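You operate a simulated robot arm through the tools that you are given. There is no shell and no other tool.

The job below is to be done with a simulated robot arm. You get a single attempt, and the scene is never put back.

Task
Put things in order on the top of the timber table. At the end: the blue wedge from the top of the timber table is in the grey mixing bucket; the black pipe sleeve stands where the blue wedge stood; the white chalk stick stands where the brown clip carton (marked "CLIPS") stood; the brown clip carton stands where the black pipe sleeve stood; whatever was shut is shut again. Leave all else as you found it, and nothing knocked over.
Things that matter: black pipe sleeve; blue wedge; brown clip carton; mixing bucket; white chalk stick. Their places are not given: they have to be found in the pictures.

Only the result counts: the job must be done as asked and must still hold three seconds after the hand-in. Knocking over, shifting, dropping, spilling or breaking anything else fails it.

Robot
A 6-joint arm with a two-finger parallel gripper, fixed in place. Base frame: the origin is on the floor under the middle of its stand, x ahead of it, y to its left, z up; the work surface is at about z = 0.8. Readings come in m, rad, newtons and seconds.
With the tool pointing down near the work surface it reaches from about 0.24 to 0.64 m from the base axis. Its first joint turns from -1.152 to 1.152 rad. Payload 2.7 kg.
The tool frame sits at the grasp point between the pads (the TCP): z along the fingers, y along the line on which they close. The tips reach 0.023 m beyond it. The gripper opens to 0.094 m. The fingers are 0.038 m wide and 0.01 m thick; the gripper's body (0.054 by 0.096 m) begins 0.039 m behind the TCP.
Orientation is that of the tool frame in the base frame, as [roll, pitch, yaw] about the fixed x, y, z axes, in that order (R = Rz(yaw) Ry(pitch) Rx(roll)). With the fingers straight down and closing along the base's y, the tool's x points along the base's -x, its y along +y and its z along -z.

Tools
- The arm moves only by the tool send_rows. Its argument "increments" is one flat list of numbers, 7 for each row, row after row: the turn, a rotation vector about the base's x, y, z in rad, then the shift along the base's x, y, z in mm, then the opening, from 0 (shut) to 1 (fully open). In form: [rx, ry, rz, dx, dy, dz, fingers, rx, ry, rz, dx, dy, dz, fingers, ...]. A call has 1 to 20 rows; each row is the pose to reach, as a shift and turn from the pose commanded when the call began. Each row takes 0.2 s and may step no farther than 0.05 m and 0.15 rad from the row before; otherwise, or with a gripper value out of range, the whole call is refused. A pose out of reach is approached as far as the arm can. The call stops where the force on the tool passes 40 N (or 10 N more than at its start, if that is more) or the arm is blocked; 0.2 s more then pass. The fingers move at their own pace (about 0.045 m/s each) and stop on an object; they squeeze with about 40 N. The grip force told is the motor's: it shows also when the fingers shut on nothing. Time passes only in rows, and 0.2 s behind the last, so rows that repeat a pose let the fingers close. It gives the time, the measured TCP pose, the force on the tool (base axes), the opening and the grip force at its end, in the units of the frame above (readings bear some noise), with the torque about the TCP (base axes, N m) and any sound that the robot's microphone picked up, and new pictures: "pictures" is both (left out), scene, wrist or none.
- Cameras (640 x 400 px; columns grow to the right, rows downward): "scene" is fixed at [0.0553, -0.4272, 1.4058]; the picture's right is [0.87, -0.48, 0.00], its down [-0.26, -0.47, -0.85] and it looks along [0.41, 0.74, -0.53] (base axes); focal length 353 px, centre (320, 200). "wrist" rides on the gripper at [0.086, 0.016, -0.074] in the tool frame; the picture's right is [-0.18, 0.98, 0.00], its down [-0.58, -0.11, -0.81] and it looks along [-0.79, -0.15, 0.59] (tool axes); focal length 243 px, centre (320, 200).
- pixel_to_xyz(camera, pixels): for up to 12 pixels [column, row] of the newest picture of that camera ("zoom" is the newest enlarged one), the place [x, y, z] in the base frame of the surface seen there, good to about 0.003 m, but the place of the scene camera against the robot may be out by one fixed shift of up to 0.012 m in any direction. It takes no simulated time.
- inspect(camera, box): a new picture of the part [left, top, right, bottom] of that camera's present view, enlarged. It takes no simulated time.
- job_done(): hands the job in; it is judged then, once.

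Leave the gripper open and the arm clear of the work at the hand-in unless told otherwise.

The tools are called after "Call:" by a JSON object that holds its "method" and its "body". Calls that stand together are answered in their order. send_rows: Moves the arm, as the interface text tells. Its arguments: {"type":"object","properties":{"increments":{"type":"array","items":{"type":"number"}},"pictures":{"type":"string","enum":["both","scene","wrist","none"]}},"required":["increments"]} The other tools are called the same way: pixel_to_xyz (camera, pixels) gives the place of the surface under pixels of a picture; inspect (camera, box) takes an enlarged picture of a part of a camera's view; job_done () hands the job in.

At the start:

```text
t: 0.0
tool_pos: [0.4202, -0.0167, 1.1664]
orientation: [-3.14, 0.0, -3.14]
ft_force: [0.0, -0.2, 0.3]
ft_torque: [-0.03, 0.0, 0.0]
opening: 0.0942
grasp_force: 0.0
```

scene: 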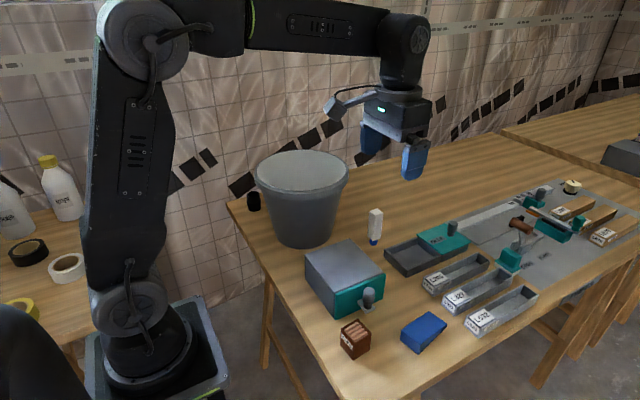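
wrist: 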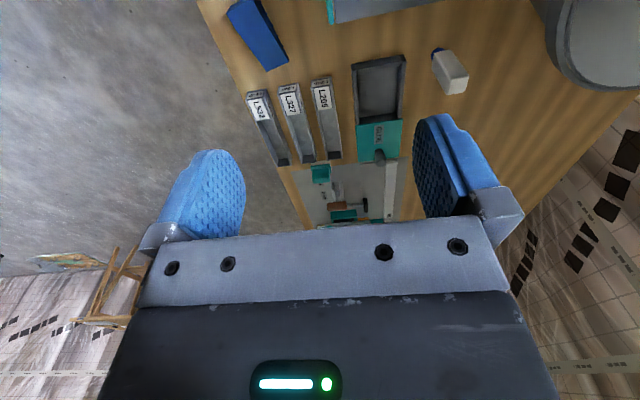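

I see a grey bucket at about (302,200), possibly lidded, a black cylinder at (254,201), a white stick at (375,226), a brown carton at (355,338) and a blue wedge at (423,332). I'll enlarge those parts of the view to check them.

Call:
{"method": "inspect", "body": {"camera": "scene", "box": [220, 130, 400, 260]}}

Call:
{"method": "inspect", "body": {"camera": "scene", "box": [290, 230, 470, 370]}}

Call:
{"method": "inspect", "body": {"camera": "scene", "box": [380, 160, 640, 350]}}

```text
3.08 times, centred on (310, 195) of scene
```

zoom: 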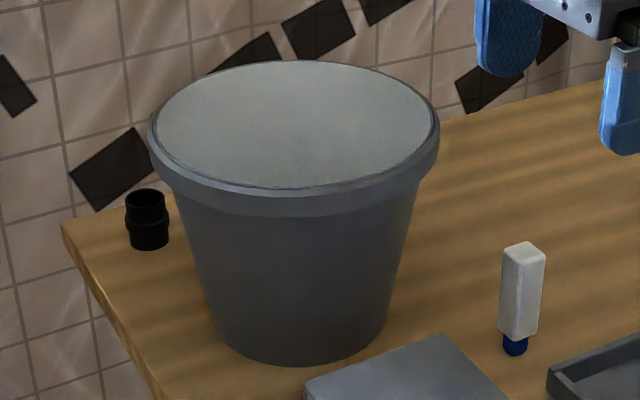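

```text
2.86 times, centred on (380, 300) of scene
```

zoom: 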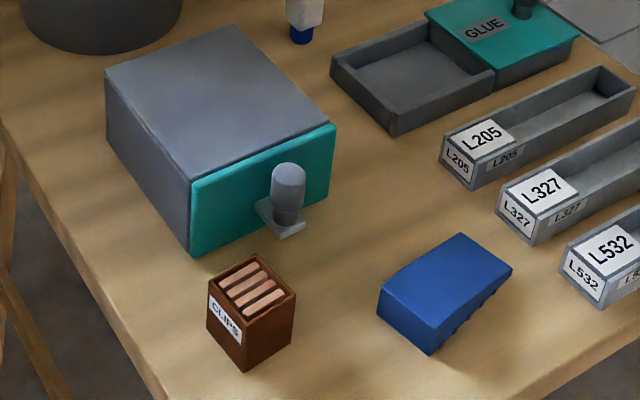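

```text
2.11 times, centred on (510, 255) of scene
```

zoom: 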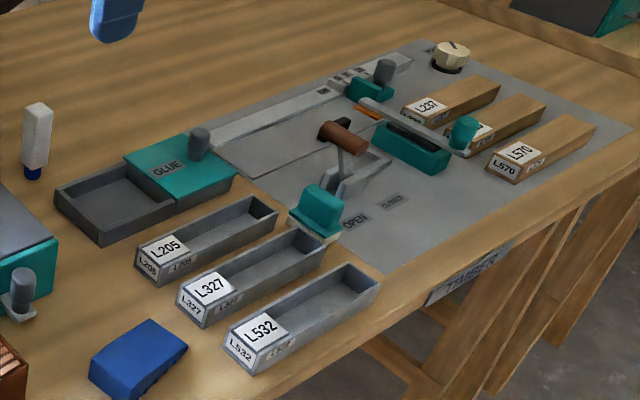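

The carton is marked CLIPS and the wedge is blue. The black sleeve is behind the bucket's left side, and the bucket's top looks like a flat surface. I'll measure surface points: first the bucket top and rim, then the other objects.

Call:
{"method": "pixel_to_xyz", "body": {"camera": "scene", "pixels": [[302, 170], [275, 172], [330, 170], [302, 157], [302, 182], [302, 186], [262, 166], [345, 166], [302, 150], [258, 175], [348, 172], [300, 240]]}}

Call:
{"method": "pixel_to_xyz", "body": {"camera": "scene", "pixels": [[254, 195], [254, 205], [248, 193], [260, 193], [254, 210], [265, 225], [375, 210], [375, 225], [374, 240], [370, 209], [381, 210], [374, 246]]}}

Call:
{"method": "pixel_to_xyz", "body": {"camera": "scene", "pixels": [[420, 296], [433, 305], [398, 311], [415, 330], [423, 320], [400, 330], [340, 326], [372, 327], [355, 321], [357, 336], [358, 357], [349, 320]]}}

```text
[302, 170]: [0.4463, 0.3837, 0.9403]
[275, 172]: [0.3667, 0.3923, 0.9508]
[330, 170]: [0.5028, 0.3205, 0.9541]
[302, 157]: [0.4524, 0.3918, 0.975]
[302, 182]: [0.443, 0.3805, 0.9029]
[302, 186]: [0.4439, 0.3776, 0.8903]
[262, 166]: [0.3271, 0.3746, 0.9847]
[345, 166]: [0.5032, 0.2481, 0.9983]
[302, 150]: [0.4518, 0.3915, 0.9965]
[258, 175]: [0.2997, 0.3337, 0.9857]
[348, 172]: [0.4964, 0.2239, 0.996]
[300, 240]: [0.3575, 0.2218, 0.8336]
```

```text
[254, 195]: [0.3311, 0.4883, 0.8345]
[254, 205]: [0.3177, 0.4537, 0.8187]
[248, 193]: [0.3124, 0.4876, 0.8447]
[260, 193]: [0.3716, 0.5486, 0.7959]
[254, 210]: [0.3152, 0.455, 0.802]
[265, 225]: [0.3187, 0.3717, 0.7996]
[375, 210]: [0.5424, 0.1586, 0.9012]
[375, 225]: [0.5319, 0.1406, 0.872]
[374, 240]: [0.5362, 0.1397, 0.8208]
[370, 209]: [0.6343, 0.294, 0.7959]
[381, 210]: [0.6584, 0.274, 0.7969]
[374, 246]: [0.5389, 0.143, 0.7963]
```

```text
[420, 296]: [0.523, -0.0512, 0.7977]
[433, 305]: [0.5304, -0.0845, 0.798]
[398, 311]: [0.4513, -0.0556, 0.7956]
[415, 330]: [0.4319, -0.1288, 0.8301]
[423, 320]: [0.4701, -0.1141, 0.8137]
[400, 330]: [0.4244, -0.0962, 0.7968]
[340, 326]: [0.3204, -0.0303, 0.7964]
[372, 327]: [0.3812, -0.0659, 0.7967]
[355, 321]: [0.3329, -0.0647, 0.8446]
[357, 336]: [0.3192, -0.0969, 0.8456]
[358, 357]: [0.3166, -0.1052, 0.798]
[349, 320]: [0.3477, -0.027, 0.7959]
```

The depth reading at the bucket's mouth follows the far inner wall (z 0.94 to 0.99), so it looks open. I'll confirm that from above. Next I'll read the same features with the wrist camera, which has no fixed shift: the wedge near (257,35) and the chalk near (450,72).

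Call:
{"method": "inspect", "body": {"camera": "wrist", "box": [200, 0, 400, 125]}}

Call:
{"method": "inspect", "body": {"camera": "wrist", "box": [400, 0, 640, 150]}}

Call:
{"method": "pixel_to_xyz", "body": {"camera": "wrist", "pixels": [[234, 8], [250, 3], [287, 58], [268, 68], [257, 35], [451, 92], [466, 80], [450, 72], [437, 52], [442, 56], [600, 40], [560, 40]]}}

```text
3.20 times, centred on (300, 62) of wrist
```

zoom: 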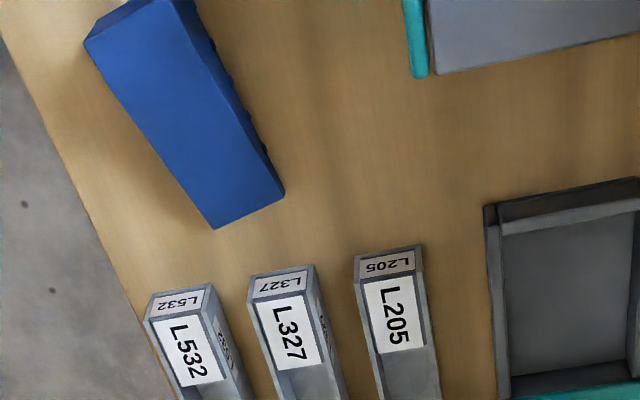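

```text
2.67 times, centred on (520, 75) of wrist
```

zoom: 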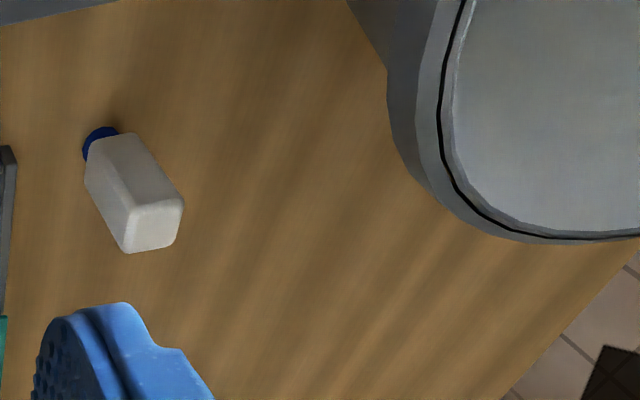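

```text
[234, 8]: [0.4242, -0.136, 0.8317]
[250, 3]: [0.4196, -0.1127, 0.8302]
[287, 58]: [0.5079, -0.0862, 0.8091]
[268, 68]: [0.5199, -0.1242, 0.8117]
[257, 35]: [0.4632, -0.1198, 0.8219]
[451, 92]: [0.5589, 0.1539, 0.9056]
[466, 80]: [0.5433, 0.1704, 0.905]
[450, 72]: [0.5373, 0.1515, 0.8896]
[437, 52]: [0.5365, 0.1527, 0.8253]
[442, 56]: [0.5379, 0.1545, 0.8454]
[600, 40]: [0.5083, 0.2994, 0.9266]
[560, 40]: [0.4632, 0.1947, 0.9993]
```

The wrist view of the bucket (around (600,40)) is ambiguous: a pale disc inside the rim, though depth reads 0.07 m below the rim. I'll swing toward the bucket at height 1.2 with the gripper open and look into it from above.

Call:
{"method": "send_rows", "body": {"increments": [0, 0, 0.105, -23, 37, 6, 1, 0, 0, 0.21, -46, 74, 12, 1, 0, 0, 0.315, -69, 111, 18, 1, 0, 0, 0.42, -92, 148, 24, 1, 0, 0, 0.525, -115, 186, 30, 1, 0, 0, 0.63, -137, 223, 34, 1, 0, 0, 0.63, -137, 223, 34, 1]}}

```text
t: 1.6
tool_pos: [0.2841, 0.2057, 1.1988]
orientation: [3.14, 0.001, -2.513]
ft_force: [0.4, -0.5, 0.6]
ft_torque: [-0.01, -0.02, -0.03]
opening: 0.0937
grasp_force: 0.1
```

scene: 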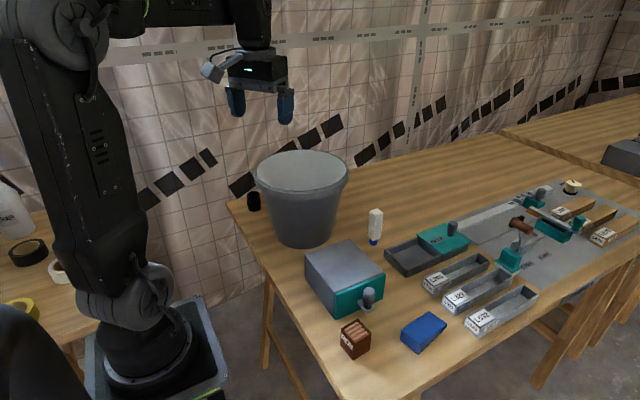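
wrist: 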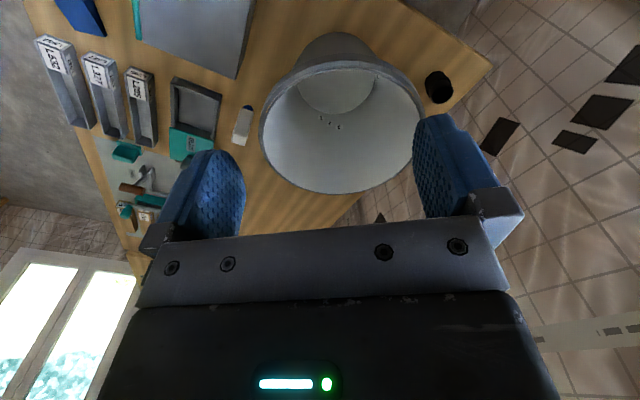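

The bucket is open and empty: I can see its floor at about (340,90) and a few small marks. Next I'll measure its rim and floor and the sleeve at (438,87) with the wrist camera.

Call:
{"method": "inspect", "body": {"camera": "wrist", "box": [240, 20, 500, 200]}}

Call:
{"method": "pixel_to_xyz", "body": {"camera": "wrist", "pixels": [[340, 64], [264, 130], [340, 193], [421, 118], [330, 90], [350, 85], [312, 100], [360, 100], [400, 75], [285, 80], [395, 170], [280, 175]]}}

Call:
{"method": "pixel_to_xyz", "body": {"camera": "wrist", "pixels": [[432, 75], [444, 74], [438, 78], [438, 87], [428, 82], [450, 84], [446, 98], [436, 100], [428, 92], [452, 92], [441, 102], [465, 90]]}}

```text
2.22 times, centred on (370, 110) of wrist
```

zoom: 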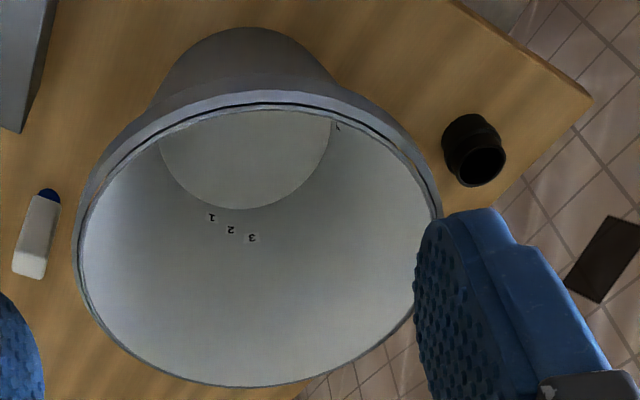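

```text
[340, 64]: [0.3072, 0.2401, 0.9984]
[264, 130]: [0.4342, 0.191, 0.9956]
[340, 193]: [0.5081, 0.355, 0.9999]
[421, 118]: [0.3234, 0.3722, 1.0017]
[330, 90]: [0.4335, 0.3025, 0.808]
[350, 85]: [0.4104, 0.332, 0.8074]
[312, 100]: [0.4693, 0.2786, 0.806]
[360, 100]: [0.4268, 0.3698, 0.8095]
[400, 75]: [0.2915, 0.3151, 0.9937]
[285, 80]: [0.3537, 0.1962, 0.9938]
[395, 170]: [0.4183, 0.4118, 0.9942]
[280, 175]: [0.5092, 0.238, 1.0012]
```

```text
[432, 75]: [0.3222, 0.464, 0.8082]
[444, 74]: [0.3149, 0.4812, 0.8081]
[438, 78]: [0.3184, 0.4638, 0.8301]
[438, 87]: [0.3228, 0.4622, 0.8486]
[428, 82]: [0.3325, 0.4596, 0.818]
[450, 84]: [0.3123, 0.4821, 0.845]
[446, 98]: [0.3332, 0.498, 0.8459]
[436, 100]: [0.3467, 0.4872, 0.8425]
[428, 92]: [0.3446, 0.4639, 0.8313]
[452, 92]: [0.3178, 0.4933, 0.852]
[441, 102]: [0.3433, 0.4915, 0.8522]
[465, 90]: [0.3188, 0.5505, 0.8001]
```

The bucket is open and empty, its rim centre is near (0.405,0.30), and its floor is at z 0.807. The sleeve is near (0.33,0.478) with its top at z 0.85. Next I'll go back over the wedge, travelling high and then descending to z 1.0, to measure it closely.

Call:
{"method": "send_rows", "body": {"increments": [0, 0, -0.1, 10.9, -42.3, 0, 1, 0, 0, -0.2, 21.7, -84.6, 0, 1, 0, 0, -0.3, 32.6, -126.9, 0, 1, 0, 0, -0.4, 43.4, -169.1, 0, 1, 0, 0, -0.5, 54.3, -211.4, 0, 1, 0, 0, -0.58, 65.1, -253.7, 0, 1, 0, 0, -0.63, 76, -296, 0, 1, 0, 0, -0.63, 76, -296, -49, 1, 0, 0, -0.63, 76, -296, -98, 1, 0, 0, -0.63, 76, -296, -147, 1, 0, 0, -0.63, 76, -296, -199, 1, 0, 0, -0.63, 76, -296, -199, 1]}}

```text
refused: row 11 steps farther than a row can; nothing moved
```

The last descent step was 52 mm, which is over the limit. I'll resend it with smaller steps.

Call:
{"method": "send_rows", "body": {"increments": [0, 0, -0.1, 10.9, -42.3, 0, 1, 0, 0, -0.2, 21.7, -84.6, 0, 1, 0, 0, -0.3, 32.6, -126.9, 0, 1, 0, 0, -0.4, 43.4, -169.1, 0, 1, 0, 0, -0.5, 54.3, -211.4, 0, 1, 0, 0, -0.58, 65.1, -253.7, 0, 1, 0, 0, -0.63, 76, -296, 0, 1, 0, 0, -0.63, 76, -296, -49, 1, 0, 0, -0.63, 76, -296, -98, 1, 0, 0, -0.63, 76, -296, -147, 1, 0, 0, -0.63, 76, -296, -195, 1, 0, 0, -0.63, 76, -296, -195, 1]}}

```text
t: 4.2
tool_pos: [0.3581, -0.0899, 1.0021]
orientation: [3.14, 0.0, 3.14]
ft_force: [0.5, 1.0, 0.5]
ft_torque: [0.02, 0.0, 0.02]
opening: 0.0938
grasp_force: 0.2
```

scene: 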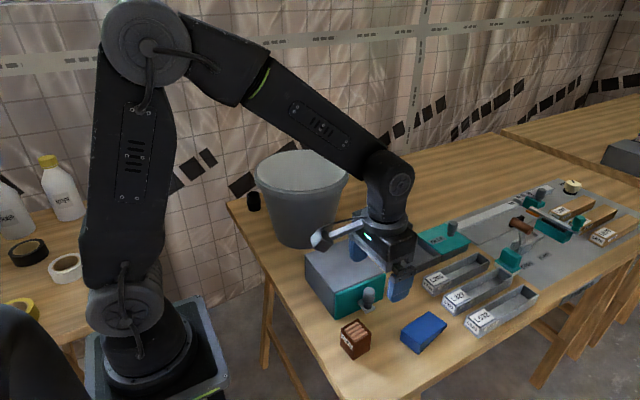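
wrist: 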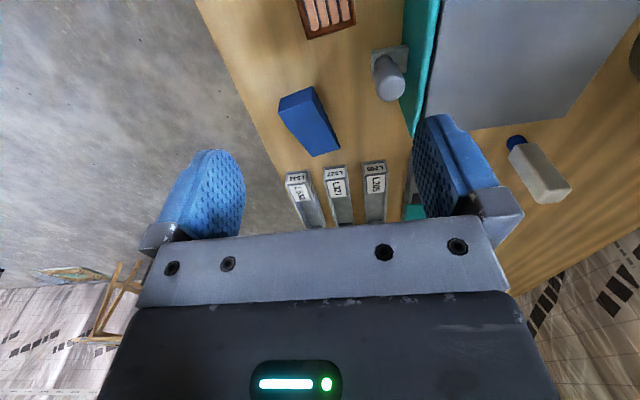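

The wedge is now at about (310,120) in the wrist view, the carton at (325,15), the drawer knob at (388,78) and the chalk at (540,170). I'll zoom in on the wedge and the carton.

Call:
{"method": "inspect", "body": {"camera": "wrist", "box": [260, 75, 360, 170]}}

Call:
{"method": "inspect", "body": {"camera": "wrist", "box": [270, 0, 430, 100]}}

Call:
{"method": "pixel_to_xyz", "body": {"camera": "wrist", "pixels": [[280, 99], [314, 89], [339, 147], [315, 156], [282, 108], [312, 155], [318, 94], [341, 144], [310, 120], [296, 128], [328, 118], [298, 94]]}}

Call:
{"method": "pixel_to_xyz", "body": {"camera": "wrist", "pixels": [[305, 37], [355, 27], [300, 30], [325, 10], [345, 5], [330, 34], [388, 70], [376, 95], [403, 92], [390, 50], [415, 135], [436, 5]]}}

```text
4.21 times, centred on (310, 122) of wrist
```

zoom: 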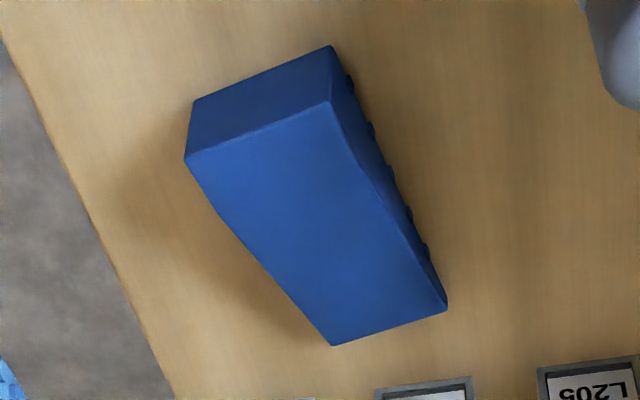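

```text
4.00 times, centred on (350, 50) of wrist
```

zoom: 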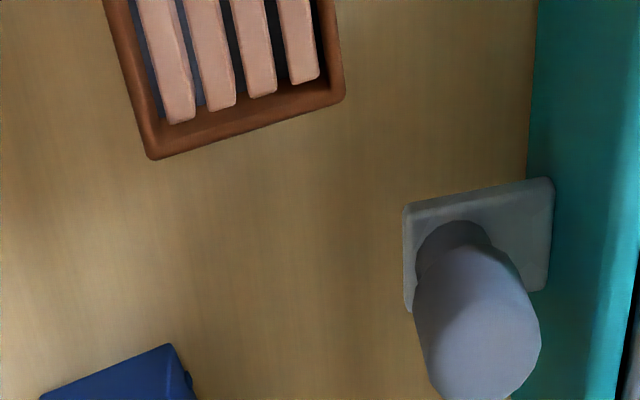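

```text
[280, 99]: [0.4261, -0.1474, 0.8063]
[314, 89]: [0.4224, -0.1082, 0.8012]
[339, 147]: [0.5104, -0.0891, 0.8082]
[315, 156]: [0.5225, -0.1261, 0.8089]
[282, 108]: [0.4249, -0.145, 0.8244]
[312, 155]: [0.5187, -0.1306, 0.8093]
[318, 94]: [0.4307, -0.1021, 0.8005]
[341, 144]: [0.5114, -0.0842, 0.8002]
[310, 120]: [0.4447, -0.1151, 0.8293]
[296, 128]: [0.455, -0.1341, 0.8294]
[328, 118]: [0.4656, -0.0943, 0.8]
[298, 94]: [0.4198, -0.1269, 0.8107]
```

```text
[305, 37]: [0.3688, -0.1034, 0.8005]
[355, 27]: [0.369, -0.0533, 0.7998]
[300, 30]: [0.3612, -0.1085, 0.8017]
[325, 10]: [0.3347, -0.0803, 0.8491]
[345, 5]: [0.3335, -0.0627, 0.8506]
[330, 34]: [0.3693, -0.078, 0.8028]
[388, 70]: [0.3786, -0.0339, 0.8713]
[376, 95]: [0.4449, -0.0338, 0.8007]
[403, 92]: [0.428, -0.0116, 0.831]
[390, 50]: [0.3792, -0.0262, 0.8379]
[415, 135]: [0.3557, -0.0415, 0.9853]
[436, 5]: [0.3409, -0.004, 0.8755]
```

The wedge's footprint centre is about (0.469,-0.117), its axis is turned about 0.22 rad from x, it is about 0.04 wide, and its top slopes from z 0.833 to 0.808. The carton is near (0.335,-0.08), top at 0.85. Next I'll move above the wedge at z 0.90 with yaw +0.22, fingers open, to check alignment before descending.

Call:
{"method": "send_rows", "body": {"increments": [0, 0, 0.055, 27, -7, -25, 1, 0, 0, 0.11, 54, -14, -51, 1, 0, 0, 0.165, 81, -20, -76, 1, 0, 0, 0.22, 109, -27, -102, 1, 0, 0, 0.22, 109, -27, -102, 1]}}

```text
t: 5.4
tool_pos: [0.4684, -0.1181, 0.9013]
orientation: [3.141, 0.001, -2.922]
ft_force: [0.1, -0.3, -0.5]
ft_torque: [0.01, -0.01, -0.03]
opening: 0.094
grasp_force: 0.0
```

scene: 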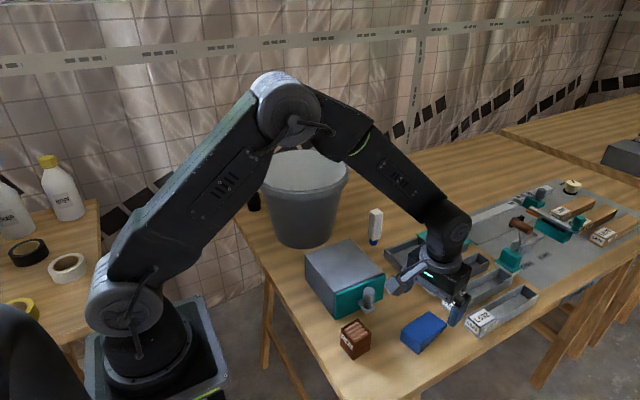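
wrist: 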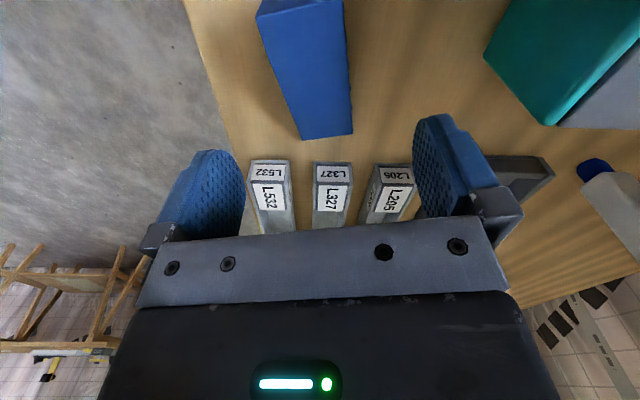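

The wedge sits between the fingers, its far end spanning columns 302 to 352 at about row 136. I'll measure its edges again from this closer view to fix centre and yaw, and check the nearby tray heights.

Call:
{"method": "pixel_to_xyz", "body": {"camera": "wrist", "pixels": [[304, 137], [350, 131], [262, 20], [340, 15], [300, 60], [320, 120], [285, 90], [348, 90], [303, 143], [354, 136], [346, 40], [274, 70]]}}

Call:
{"method": "pixel_to_xyz", "body": {"camera": "wrist", "pixels": [[268, 162], [332, 164], [398, 168], [250, 190], [235, 120], [400, 120], [540, 100], [490, 50], [515, 120], [590, 165]]}}

Call:
{"method": "inspect", "body": {"camera": "wrist", "box": [230, 0, 430, 150]}}

```text
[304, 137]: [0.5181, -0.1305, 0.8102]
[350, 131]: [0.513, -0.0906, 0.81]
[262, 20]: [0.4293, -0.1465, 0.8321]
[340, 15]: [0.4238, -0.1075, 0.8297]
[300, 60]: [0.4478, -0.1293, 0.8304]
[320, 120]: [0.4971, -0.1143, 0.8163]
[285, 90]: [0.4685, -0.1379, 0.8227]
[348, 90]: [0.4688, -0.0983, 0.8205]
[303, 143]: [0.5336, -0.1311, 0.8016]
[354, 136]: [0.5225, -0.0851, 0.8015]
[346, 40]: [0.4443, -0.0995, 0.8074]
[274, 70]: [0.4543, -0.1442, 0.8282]
```

```text
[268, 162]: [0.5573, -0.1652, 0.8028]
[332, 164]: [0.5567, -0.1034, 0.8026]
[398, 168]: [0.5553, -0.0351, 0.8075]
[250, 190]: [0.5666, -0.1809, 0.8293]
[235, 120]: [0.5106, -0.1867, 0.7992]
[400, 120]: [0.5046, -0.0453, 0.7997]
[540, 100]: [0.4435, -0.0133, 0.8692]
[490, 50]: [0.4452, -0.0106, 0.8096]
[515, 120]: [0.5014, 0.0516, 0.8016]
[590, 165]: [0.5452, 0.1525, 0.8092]
```

```text
2.67 times, centred on (330, 75) of wrist
```

zoom: 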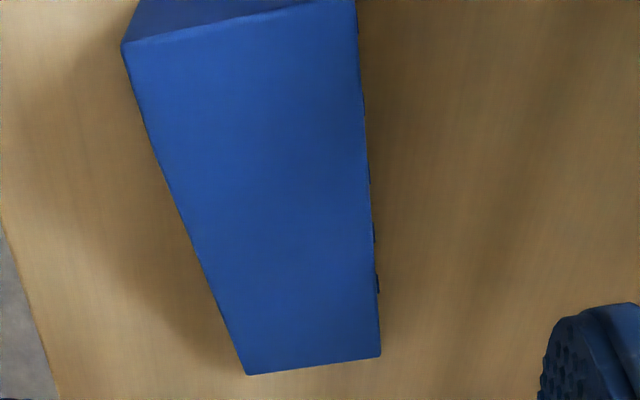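

Wedge centre refined to (0.469,-0.118), axis about 0.185 rad. The TCP is right above it. Now I'll trim the yaw by -0.035 and descend to z ≈ 0.827, which puts the tips about 4 mm above the table, then close on the wedge.

Call:
{"method": "send_rows", "body": {"increments": [0, 0, -0.02, 0, 0, -35, 1, 0, 0, -0.035, 0, 0, -60, 1, 0, 0, -0.035, 0, 0, -73, 1, 0, 0, -0.035, 0, 0, -73, 1]}}

```text
t: 6.4
tool_pos: [0.4662, -0.1164, 0.8306]
orientation: [3.141, 0.002, -2.957]
ft_force: [0.3, 0.0, 0.3]
ft_torque: [-0.02, 0.01, -0.04]
opening: 0.0941
grasp_force: 0.0
```

scene: 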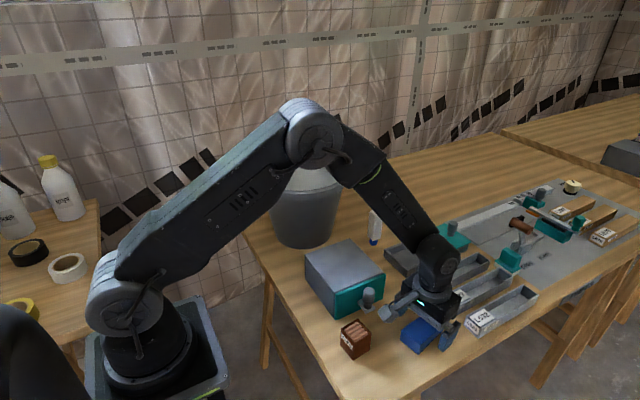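
wrist: 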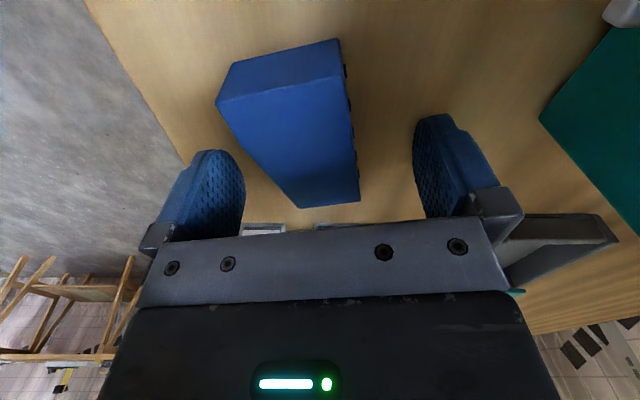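

The fingers straddle the wedge and the TCP reads z 0.8306. I'll go 3 mm lower and close.

Call:
{"method": "send_rows", "body": {"increments": [0, 0, 0, 0, 0, -3, 1, 0, 0, 0, 0, 0, -3, 0, 0, 0, 0, 0, 0, -3, 0, 0, 0, 0, 0, 0, -3, 0, 0, 0, 0, 0, 0, -3, 0, 0, 0, 0, 0, 0, -3, 0, 0, 0, 0, 0, 0, -3, 0]}}

```text
t: 8.0
tool_pos: [0.467, -0.1159, 0.8278]
orientation: [3.141, 0.0, -2.956]
ft_force: [0.2, 0.8, 1.1]
ft_torque: [-0.03, -0.04, -0.01]
opening: 0.0441
grasp_force: 40.1
```

scene: 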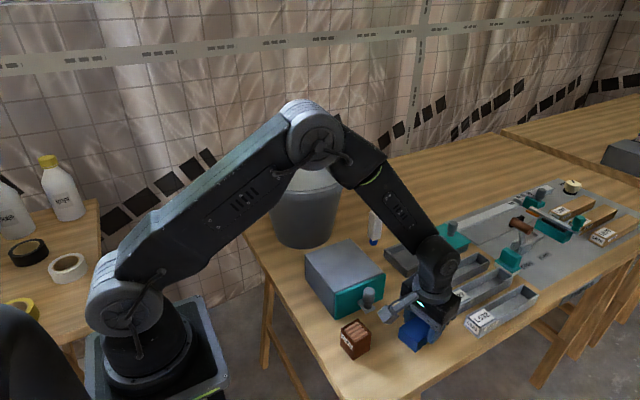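
wrist: 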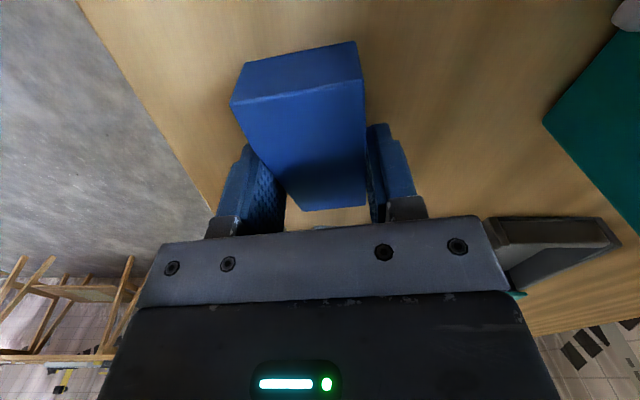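

Gripped: opening 0.044, force 40 N. Lifting straight up to about z 1.12.

Call:
{"method": "send_rows", "body": {"increments": [0, 0, 0, 0, 0, 20, 0, 0, 0, 0, 0, 0, 60, 0, 0, 0, 0, 0, 0, 108, 0, 0, 0, 0, 0, 0, 156, 0, 0, 0, 0, 0, 0, 204, 0, 0, 0, 0, 0, 0, 252, 0, 0, 0, 0, 0, 0, 292, 0, 0, 0, 0, 0, 0, 292, 0]}}

```text
t: 9.8
tool_pos: [0.4659, -0.1178, 1.1196]
orientation: [3.141, 0.0, -2.957]
ft_force: [0.5, 0.2, -0.2]
ft_torque: [0.0, 0.03, 0.02]
opening: 0.0441
grasp_force: 40.1
```

scene: 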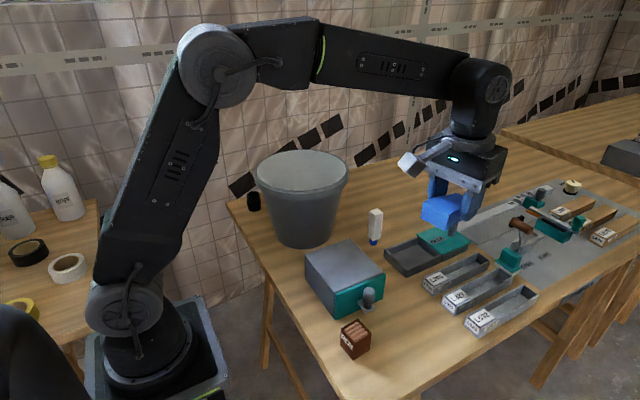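
wrist: 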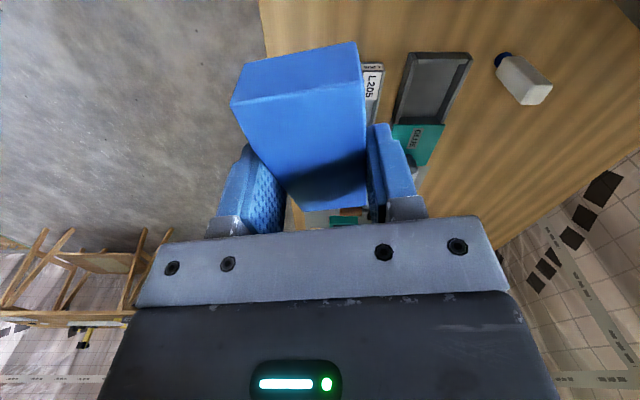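

The wedge is firmly held. Next I'll carry it at z 1.12 to above the bucket at about (0.425,0.312), turning the yaw +0.45 so the hand's camera side faces the robot base.

Call:
{"method": "send_rows", "body": {"increments": [0, 0, 0.05, -4.5, 47, 0, 0, 0, 0, 0.1, -9, 95, 0, 0, 0, 0, 0.15, -13.5, 143, 0, 0, 0, 0, 0.2, -18, 191, 0, 0, 0, 0, 0.25, -22.5, 239, 0, 0, 0, 0, 0.3, -27, 287, 0, 0, 0, 0, 0.35, -32, 335, 0, 0, 0, 0, 0.4, -36, 383, 0, 0, 0, 0, 0.45, -41, 429, 0, 0, 0, 0, 0.45, -41, 429, 0, 0]}}

```text
t: 12.0
tool_pos: [0.4254, 0.3141, 1.1181]
orientation: [-3.141, 0.001, -2.506]
ft_force: [0.1, 0.4, 0.2]
ft_torque: [-0.01, -0.01, 0.0]
opening: 0.0441
grasp_force: 39.7
```

scene: 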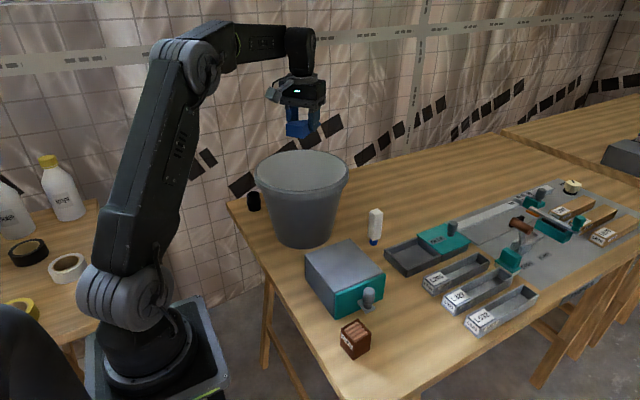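
wrist: 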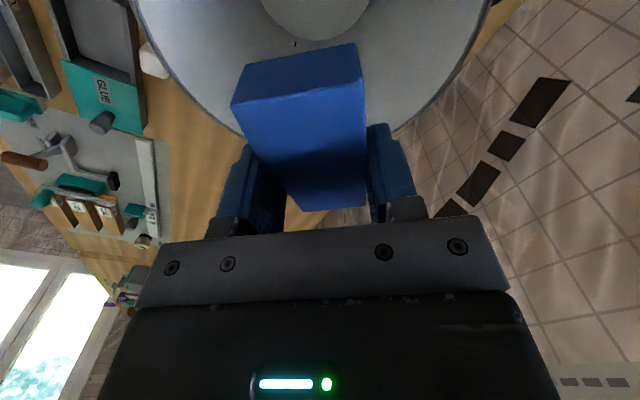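

I'm above the bucket, with its floor visible at (318,10) and the rim curving around. I'll measure the rim and floor edges to check centring before lowering.

Call:
{"method": "pixel_to_xyz", "body": {"camera": "wrist", "pixels": [[140, 20], [165, 75], [215, 117], [487, 30], [465, 70], [410, 125], [265, 10], [318, 38], [365, 10], [318, 10], [200, 60], [430, 60]]}}

Call:
{"method": "inspect", "body": {"camera": "scene", "box": [230, 50, 390, 250]}}

```text
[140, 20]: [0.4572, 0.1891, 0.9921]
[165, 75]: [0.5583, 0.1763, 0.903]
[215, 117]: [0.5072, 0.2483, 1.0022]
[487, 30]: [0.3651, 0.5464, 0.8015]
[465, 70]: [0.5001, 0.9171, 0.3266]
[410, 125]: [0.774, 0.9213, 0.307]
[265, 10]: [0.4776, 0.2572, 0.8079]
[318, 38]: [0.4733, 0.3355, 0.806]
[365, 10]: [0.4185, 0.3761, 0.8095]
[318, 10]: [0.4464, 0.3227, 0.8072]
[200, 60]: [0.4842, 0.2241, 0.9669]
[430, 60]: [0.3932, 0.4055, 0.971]
```

```text
2.00 times, centred on (310, 150) of scene
```

zoom: 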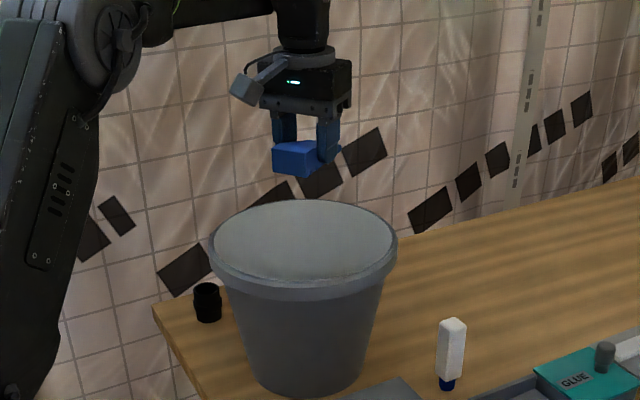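

The bucket's centre is confirmed at about (0.407,0.299), with inner radius 0.107 near the rim and 0.079 at the floor. I'll lower the wedge straight into the bucket to TCP z ≈ 0.92, slightly outward so the hand's camera clears the near rim, keep the grip, and look.

Call:
{"method": "send_rows", "body": {"increments": [0, 0, 0, 1, 1, -40, 0, 0, 0, 0, 2, 1.5, -80, 0, 0, 0, 0, 2, 1.5, -120, 0, 0, 0, 0, 2, 1.5, -150, 0, 0, 0, 0, 2, 1.5, -175, 0, 0, 0, 0, 2, 1.5, -198, 0, 0, 0, 0, 2, 1.5, -198, 0]}}

```text
t: 13.6
tool_pos: [0.428, 0.314, 0.9222]
orientation: [3.141, -0.001, -2.508]
ft_force: [-0.5, -0.7, -0.8]
ft_torque: [0.0, 0.0, -0.02]
opening: 0.0443
grasp_force: 39.8
```

scene: 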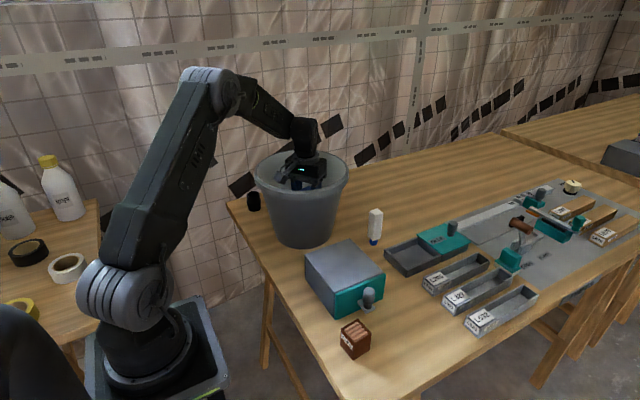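
wrist: 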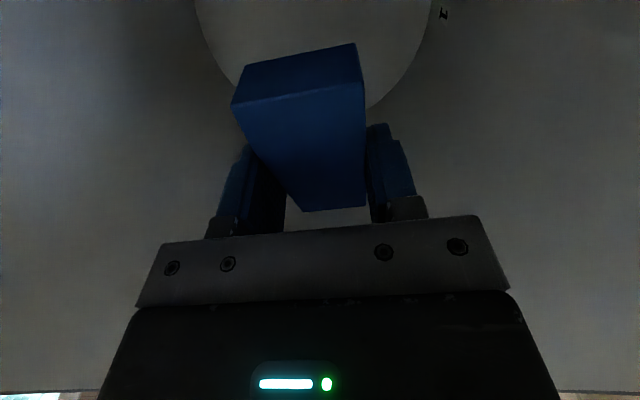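

Call:
{"method": "inspect", "body": {"camera": "scene", "box": [240, 100, 370, 260]}}

Call:
{"method": "pixel_to_xyz", "body": {"camera": "wrist", "pixels": [[330, 209], [305, 209], [335, 222], [250, 20], [400, 60], [380, 95]]}}

```text
2.50 times, centred on (305, 180) of scene
```

zoom: 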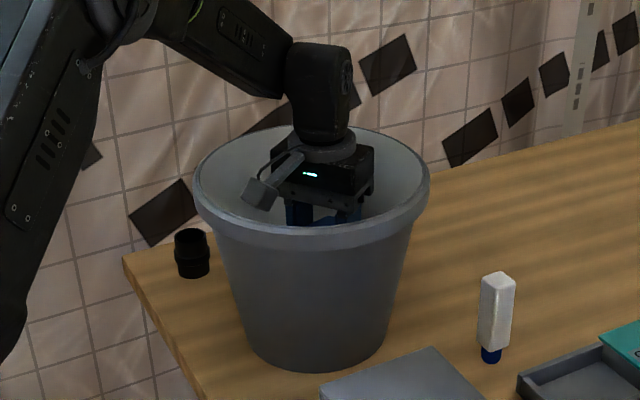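

```text
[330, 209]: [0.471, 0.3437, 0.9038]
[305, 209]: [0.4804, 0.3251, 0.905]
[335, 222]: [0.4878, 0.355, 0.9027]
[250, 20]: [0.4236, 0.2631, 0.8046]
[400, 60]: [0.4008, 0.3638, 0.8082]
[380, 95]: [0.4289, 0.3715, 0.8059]
```

The camera pod on the hand sits inside the mouth, near zoom (260,190). I'll measure where it is relative to the near rim before going lower.

Call:
{"method": "pixel_to_xyz", "body": {"camera": "zoom", "pixels": [[250, 185], [260, 190], [270, 195], [246, 200], [268, 208], [262, 180], [255, 216], [230, 210], [270, 228], [300, 232], [200, 190], [425, 190]]}}

```text
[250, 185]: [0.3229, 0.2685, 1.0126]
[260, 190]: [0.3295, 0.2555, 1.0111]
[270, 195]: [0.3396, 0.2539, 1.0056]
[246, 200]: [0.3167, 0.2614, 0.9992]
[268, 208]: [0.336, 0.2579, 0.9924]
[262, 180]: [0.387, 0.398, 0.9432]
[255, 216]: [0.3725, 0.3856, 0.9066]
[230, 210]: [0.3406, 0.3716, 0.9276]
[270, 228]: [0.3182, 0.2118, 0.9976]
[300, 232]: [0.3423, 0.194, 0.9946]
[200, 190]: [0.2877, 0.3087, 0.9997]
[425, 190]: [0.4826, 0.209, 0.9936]
```

The camera pod is already about 1 cm from the near rim, so going straight lower is tight. I'll tilt the hand 0.3 rad so the pod rises and the wedge's thin end dips, shift slightly toward the bucket centre, and then lower 45 mm. The wedge can then be released close to the floor.

Call:
{"method": "send_rows", "body": {"increments": [-0.0593, 0.0805, 0, -5, -4, 0, 0, -0.1186, 0.161, 0, -11, -8, 0, 0, -0.178, 0.2415, 0, -16, -12, 0, 0, -0.178, 0.2415, 0, -16, -12, 0, 0]}}

```text
t: 14.6
tool_pos: [0.413, 0.3009, 0.9216]
orientation: [3.141, -0.3, -2.507]
ft_force: [0.9, 0.3, -0.2]
ft_torque: [0.0, -0.02, 0.01]
opening: 0.0442
grasp_force: 39.5
```

scene: 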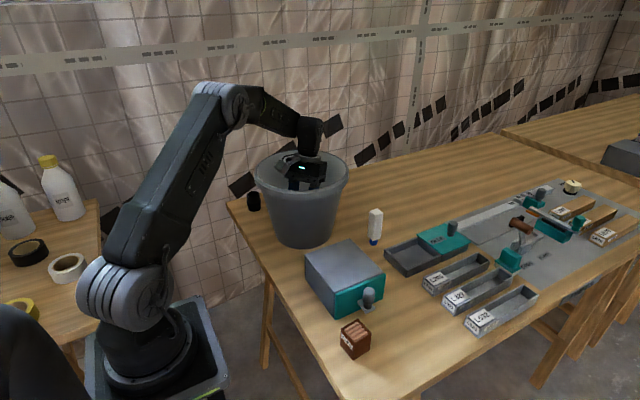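
wrist: 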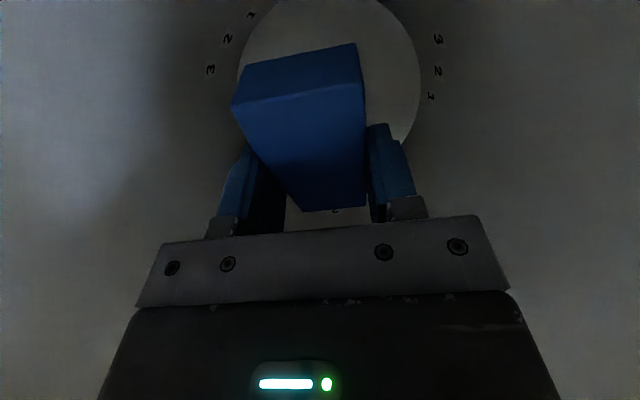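

The tilt worked with no contact (forces under 1 N), and the wedge's thin end points at the floor. Next I'll lower 42 mm.

Call:
{"method": "send_rows", "body": {"increments": [0, 0, 0, 0, 0, -15, 0, 0, 0, 0, 0, 0, -30, 0, 0, 0, 0, 0, 0, -42, 0, 0, 0, 0, 0, 0, -42, 0]}}

```text
t: 15.6
tool_pos: [0.4122, 0.3023, 0.8799]
orientation: [3.141, -0.3, -2.505]
ft_force: [-0.7, -0.1, 0.1]
ft_torque: [-0.02, -0.01, 0.02]
opening: 0.0441
grasp_force: 39.5
```

scene: 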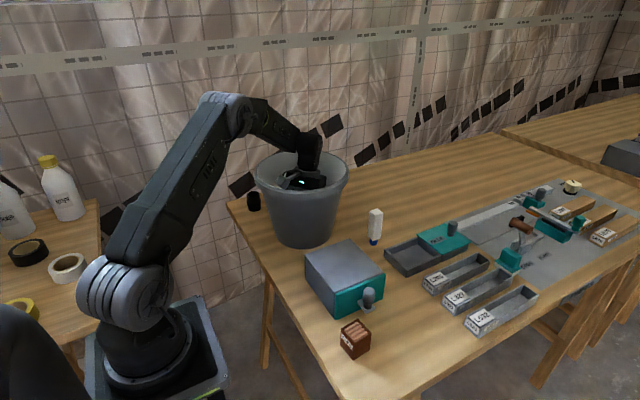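
wrist: 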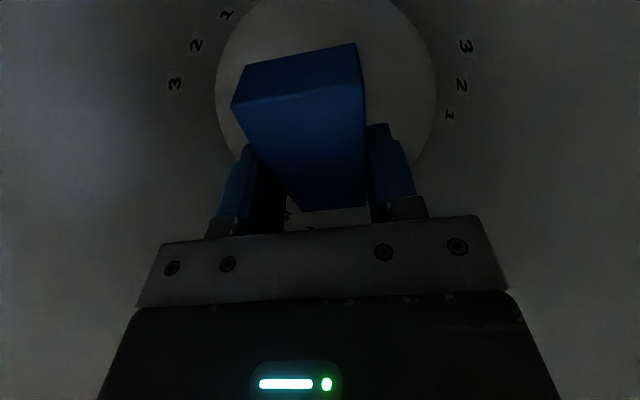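

The wedge's lowest corner is about 3 cm above the floor and nothing is touching. I'll open the fingers partway to let it settle into the bucket.

Call:
{"method": "send_rows", "body": {"increments": [0, 0, 0, 0, 0, -8, 0, 0, 0, 0, 0, 0, -8, 0.75, 0, 0, 0, 0, 0, -8, 0.75, 0, 0, 0, 0, 0, -8, 0.75, 0, 0, 0, 0, 0, -8, 0.75]}}

```text
t: 16.8
tool_pos: [0.4116, 0.3023, 0.8716]
orientation: [3.141, -0.301, -2.507]
ft_force: [-0.5, 0.2, 0.1]
ft_torque: [-0.03, 0.0, -0.02]
opening: 0.0706
grasp_force: 0.2
```

scene: 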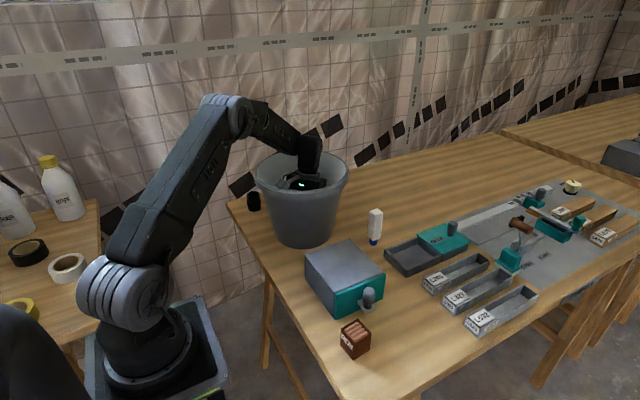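
wrist: 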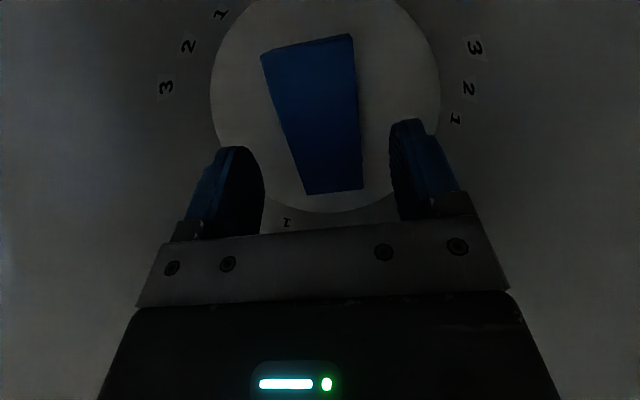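

The wedge lies flat on the bucket floor (at about (320,110) in the wrist view) and the fingers are clear of it. I'll rise straight out of the bucket, straighten the hand, and move to a viewpoint near (0.25,0.42,1.08) for the sleeve.

Call:
{"method": "send_rows", "body": {"increments": [0, 0, 0, 0, 0, 43, 0.75, 0, 0, 0, 0, 0, 86, 0.75, 0, 0, 0, 0, 0, 129, 0.75, 0, 0, 0, 0, 0, 172, 0.75, 0, 0, 0, 0, 0, 215, 0.75, 0, 0, 0, 0, 0, 258, 1, 0.0593, -0.0805, 0, -33, 24, 258, 1, 0.1186, -0.161, 0, -66, 47, 258, 1, 0.178, -0.2415, 0, -98, 71, 245, 1, 0.178, -0.2415, 0, -130, 95, 230, 1, 0.178, -0.2415, 0, -162, 118, 212, 1, 0.178, -0.2415, 0, -162, 118, 212, 1]}}

```text
t: 19.4
tool_pos: [0.2614, 0.4163, 1.0841]
orientation: [3.14, -0.001, -2.508]
ft_force: [-0.3, -0.1, 0.2]
ft_torque: [0.0, -0.03, 0.03]
opening: 0.0939
grasp_force: 0.1
out of reach, approached as far as the arm can: row 11, 12
```

scene: 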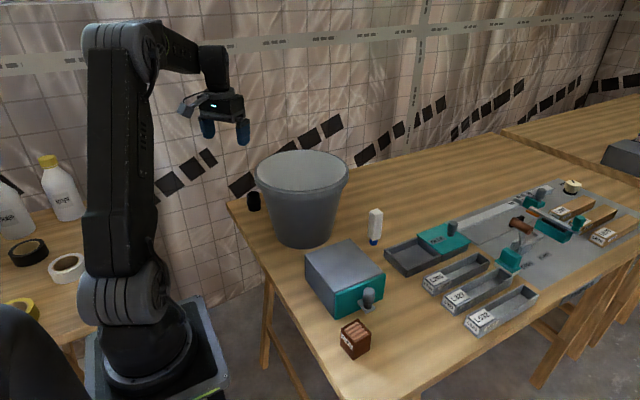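
wrist: 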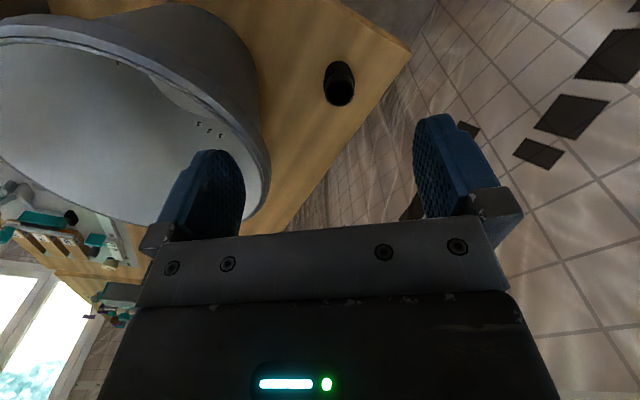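

The reach limit stopped me slightly short, at (0.261,0.416), which is fine. The sleeve is visible at about (339,83). I'll zoom in and measure it.

Call:
{"method": "inspect", "body": {"camera": "wrist", "box": [300, 45, 380, 120]}}

Call:
{"method": "pixel_to_xyz", "body": {"camera": "wrist", "pixels": [[327, 92], [352, 93], [339, 79], [339, 104], [331, 83], [348, 84], [330, 100], [349, 101], [334, 63], [326, 75], [354, 78], [339, 92]]}}

```text
5.33 times, centred on (340, 82) of wrist
```

zoom: 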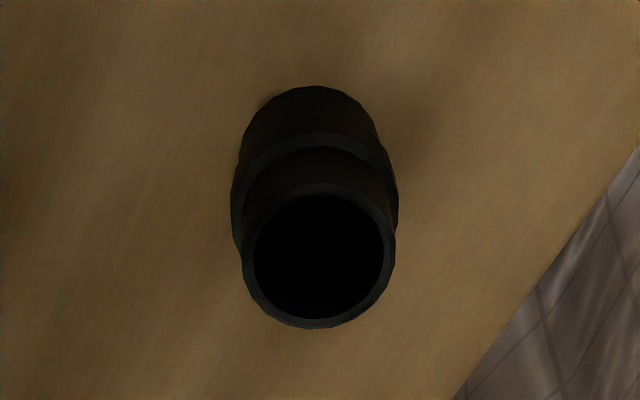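

```text
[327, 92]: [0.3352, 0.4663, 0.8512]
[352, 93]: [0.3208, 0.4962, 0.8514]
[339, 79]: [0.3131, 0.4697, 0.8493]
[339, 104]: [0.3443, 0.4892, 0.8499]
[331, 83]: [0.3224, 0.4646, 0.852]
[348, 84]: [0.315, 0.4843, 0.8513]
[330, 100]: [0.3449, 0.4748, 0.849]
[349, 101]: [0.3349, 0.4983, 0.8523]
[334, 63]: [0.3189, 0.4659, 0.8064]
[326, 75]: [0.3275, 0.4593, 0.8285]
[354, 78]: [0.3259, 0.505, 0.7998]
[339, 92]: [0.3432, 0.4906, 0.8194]
```

The sleeve's centre is about (0.329,0.480), its top at z 0.851, its outer diameter about 0.038. I'll move above it at z ≈ 1.06, still higher than the bucket rim, and check the pose.

Call:
{"method": "send_rows", "body": {"increments": [0, 0, 0, 23, 21, -8, 1, 0, 0, 0, 46, 42, -16, 1, 0, 0, 0, 68, 62, -24, 1, 0, 0, 0, 68, 62, -24, 1]}}

```text
t: 20.4
tool_pos: [0.329, 0.4788, 1.0596]
orientation: [-3.141, 0.0, -2.507]
ft_force: [-0.2, -0.5, -0.7]
ft_torque: [0.0, -0.03, -0.03]
opening: 0.0942
grasp_force: 0.1
```

scene: 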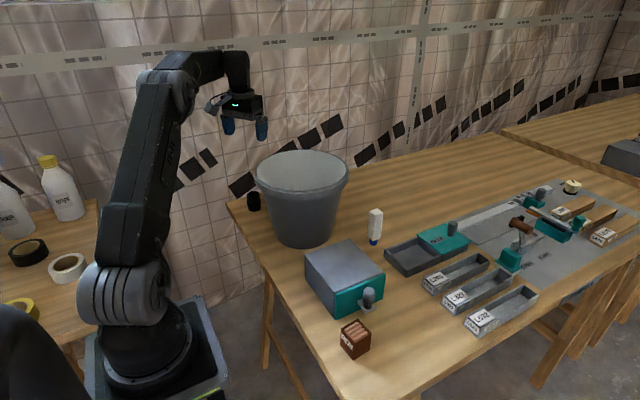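
wrist: 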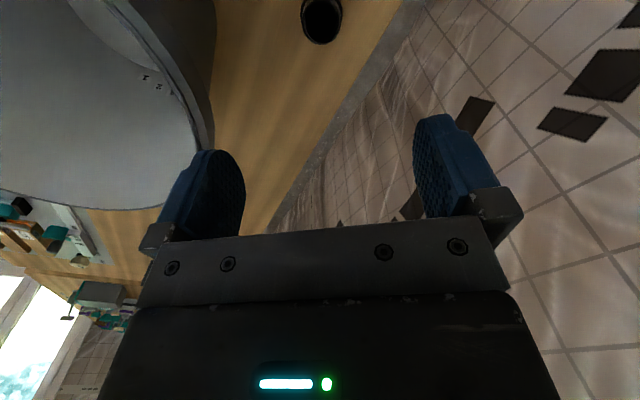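

I'm above the sleeve at (0.329,0.479,1.060), with the sleeve at (321,18). Next I'll descend to z ≈ 0.93 and check clearance to the bucket and alignment.

Call:
{"method": "send_rows", "body": {"increments": [0, 0, 0, 0, 1, -35, 1, 0, 0, 0, 0, 1, -70, 1, 0, 0, 0, 0, 1, -105, 1, 0, 0, 0, 0, 1, -130, 1, 0, 0, 0, 0, 1, -130, 1]}}

```text
t: 21.6
tool_pos: [0.3285, 0.4785, 0.9282]
orientation: [-3.141, 0.002, -2.507]
ft_force: [0.6, 0.1, 0.0]
ft_torque: [0.03, 0.0, 0.0]
opening: 0.094
grasp_force: 0.1
```

scene: 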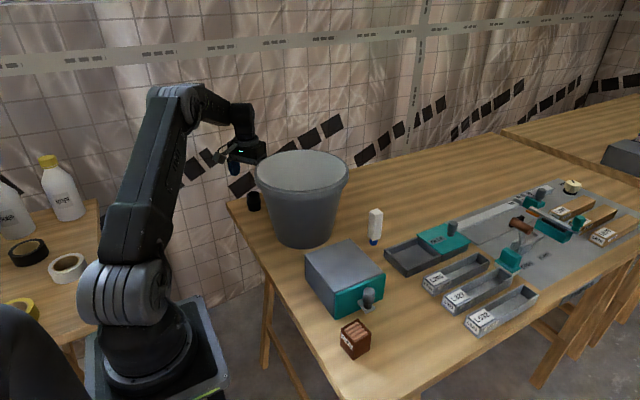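
wrist: 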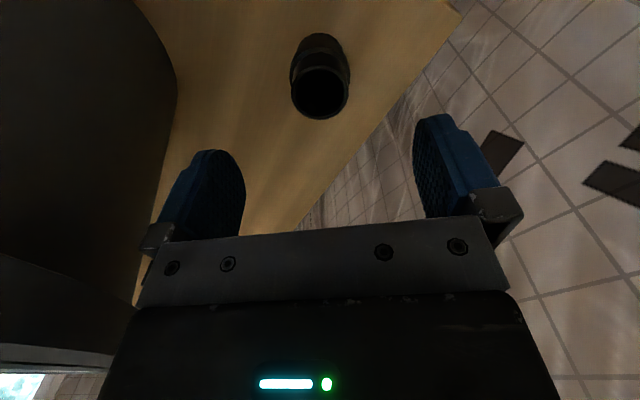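

The bucket wall stays left of column 175 and there's no contact. I'll measure the sleeve top once more from here.

Call:
{"method": "pixel_to_xyz", "body": {"camera": "wrist", "pixels": [[292, 92], [349, 92], [320, 65], [320, 118], [302, 72], [342, 72], [300, 112], [341, 112], [296, 60], [348, 62], [170, 60], [120, 300]]}}

Call:
{"method": "inspect", "body": {"camera": "scene", "box": [190, 110, 360, 250]}}

```text
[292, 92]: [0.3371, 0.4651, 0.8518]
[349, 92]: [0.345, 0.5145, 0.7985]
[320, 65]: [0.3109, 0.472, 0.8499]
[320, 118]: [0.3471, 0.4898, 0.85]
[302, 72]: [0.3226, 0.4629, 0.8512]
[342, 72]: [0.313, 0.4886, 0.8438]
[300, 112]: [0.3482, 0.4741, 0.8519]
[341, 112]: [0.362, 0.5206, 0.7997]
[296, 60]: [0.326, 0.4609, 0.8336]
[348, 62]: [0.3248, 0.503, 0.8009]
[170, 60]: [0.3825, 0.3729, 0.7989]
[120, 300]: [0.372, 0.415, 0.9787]
```

```text
2.86 times, centred on (275, 180) of scene
```

zoom: 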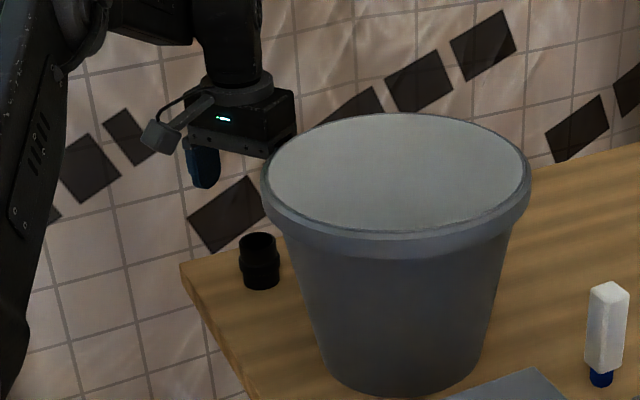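

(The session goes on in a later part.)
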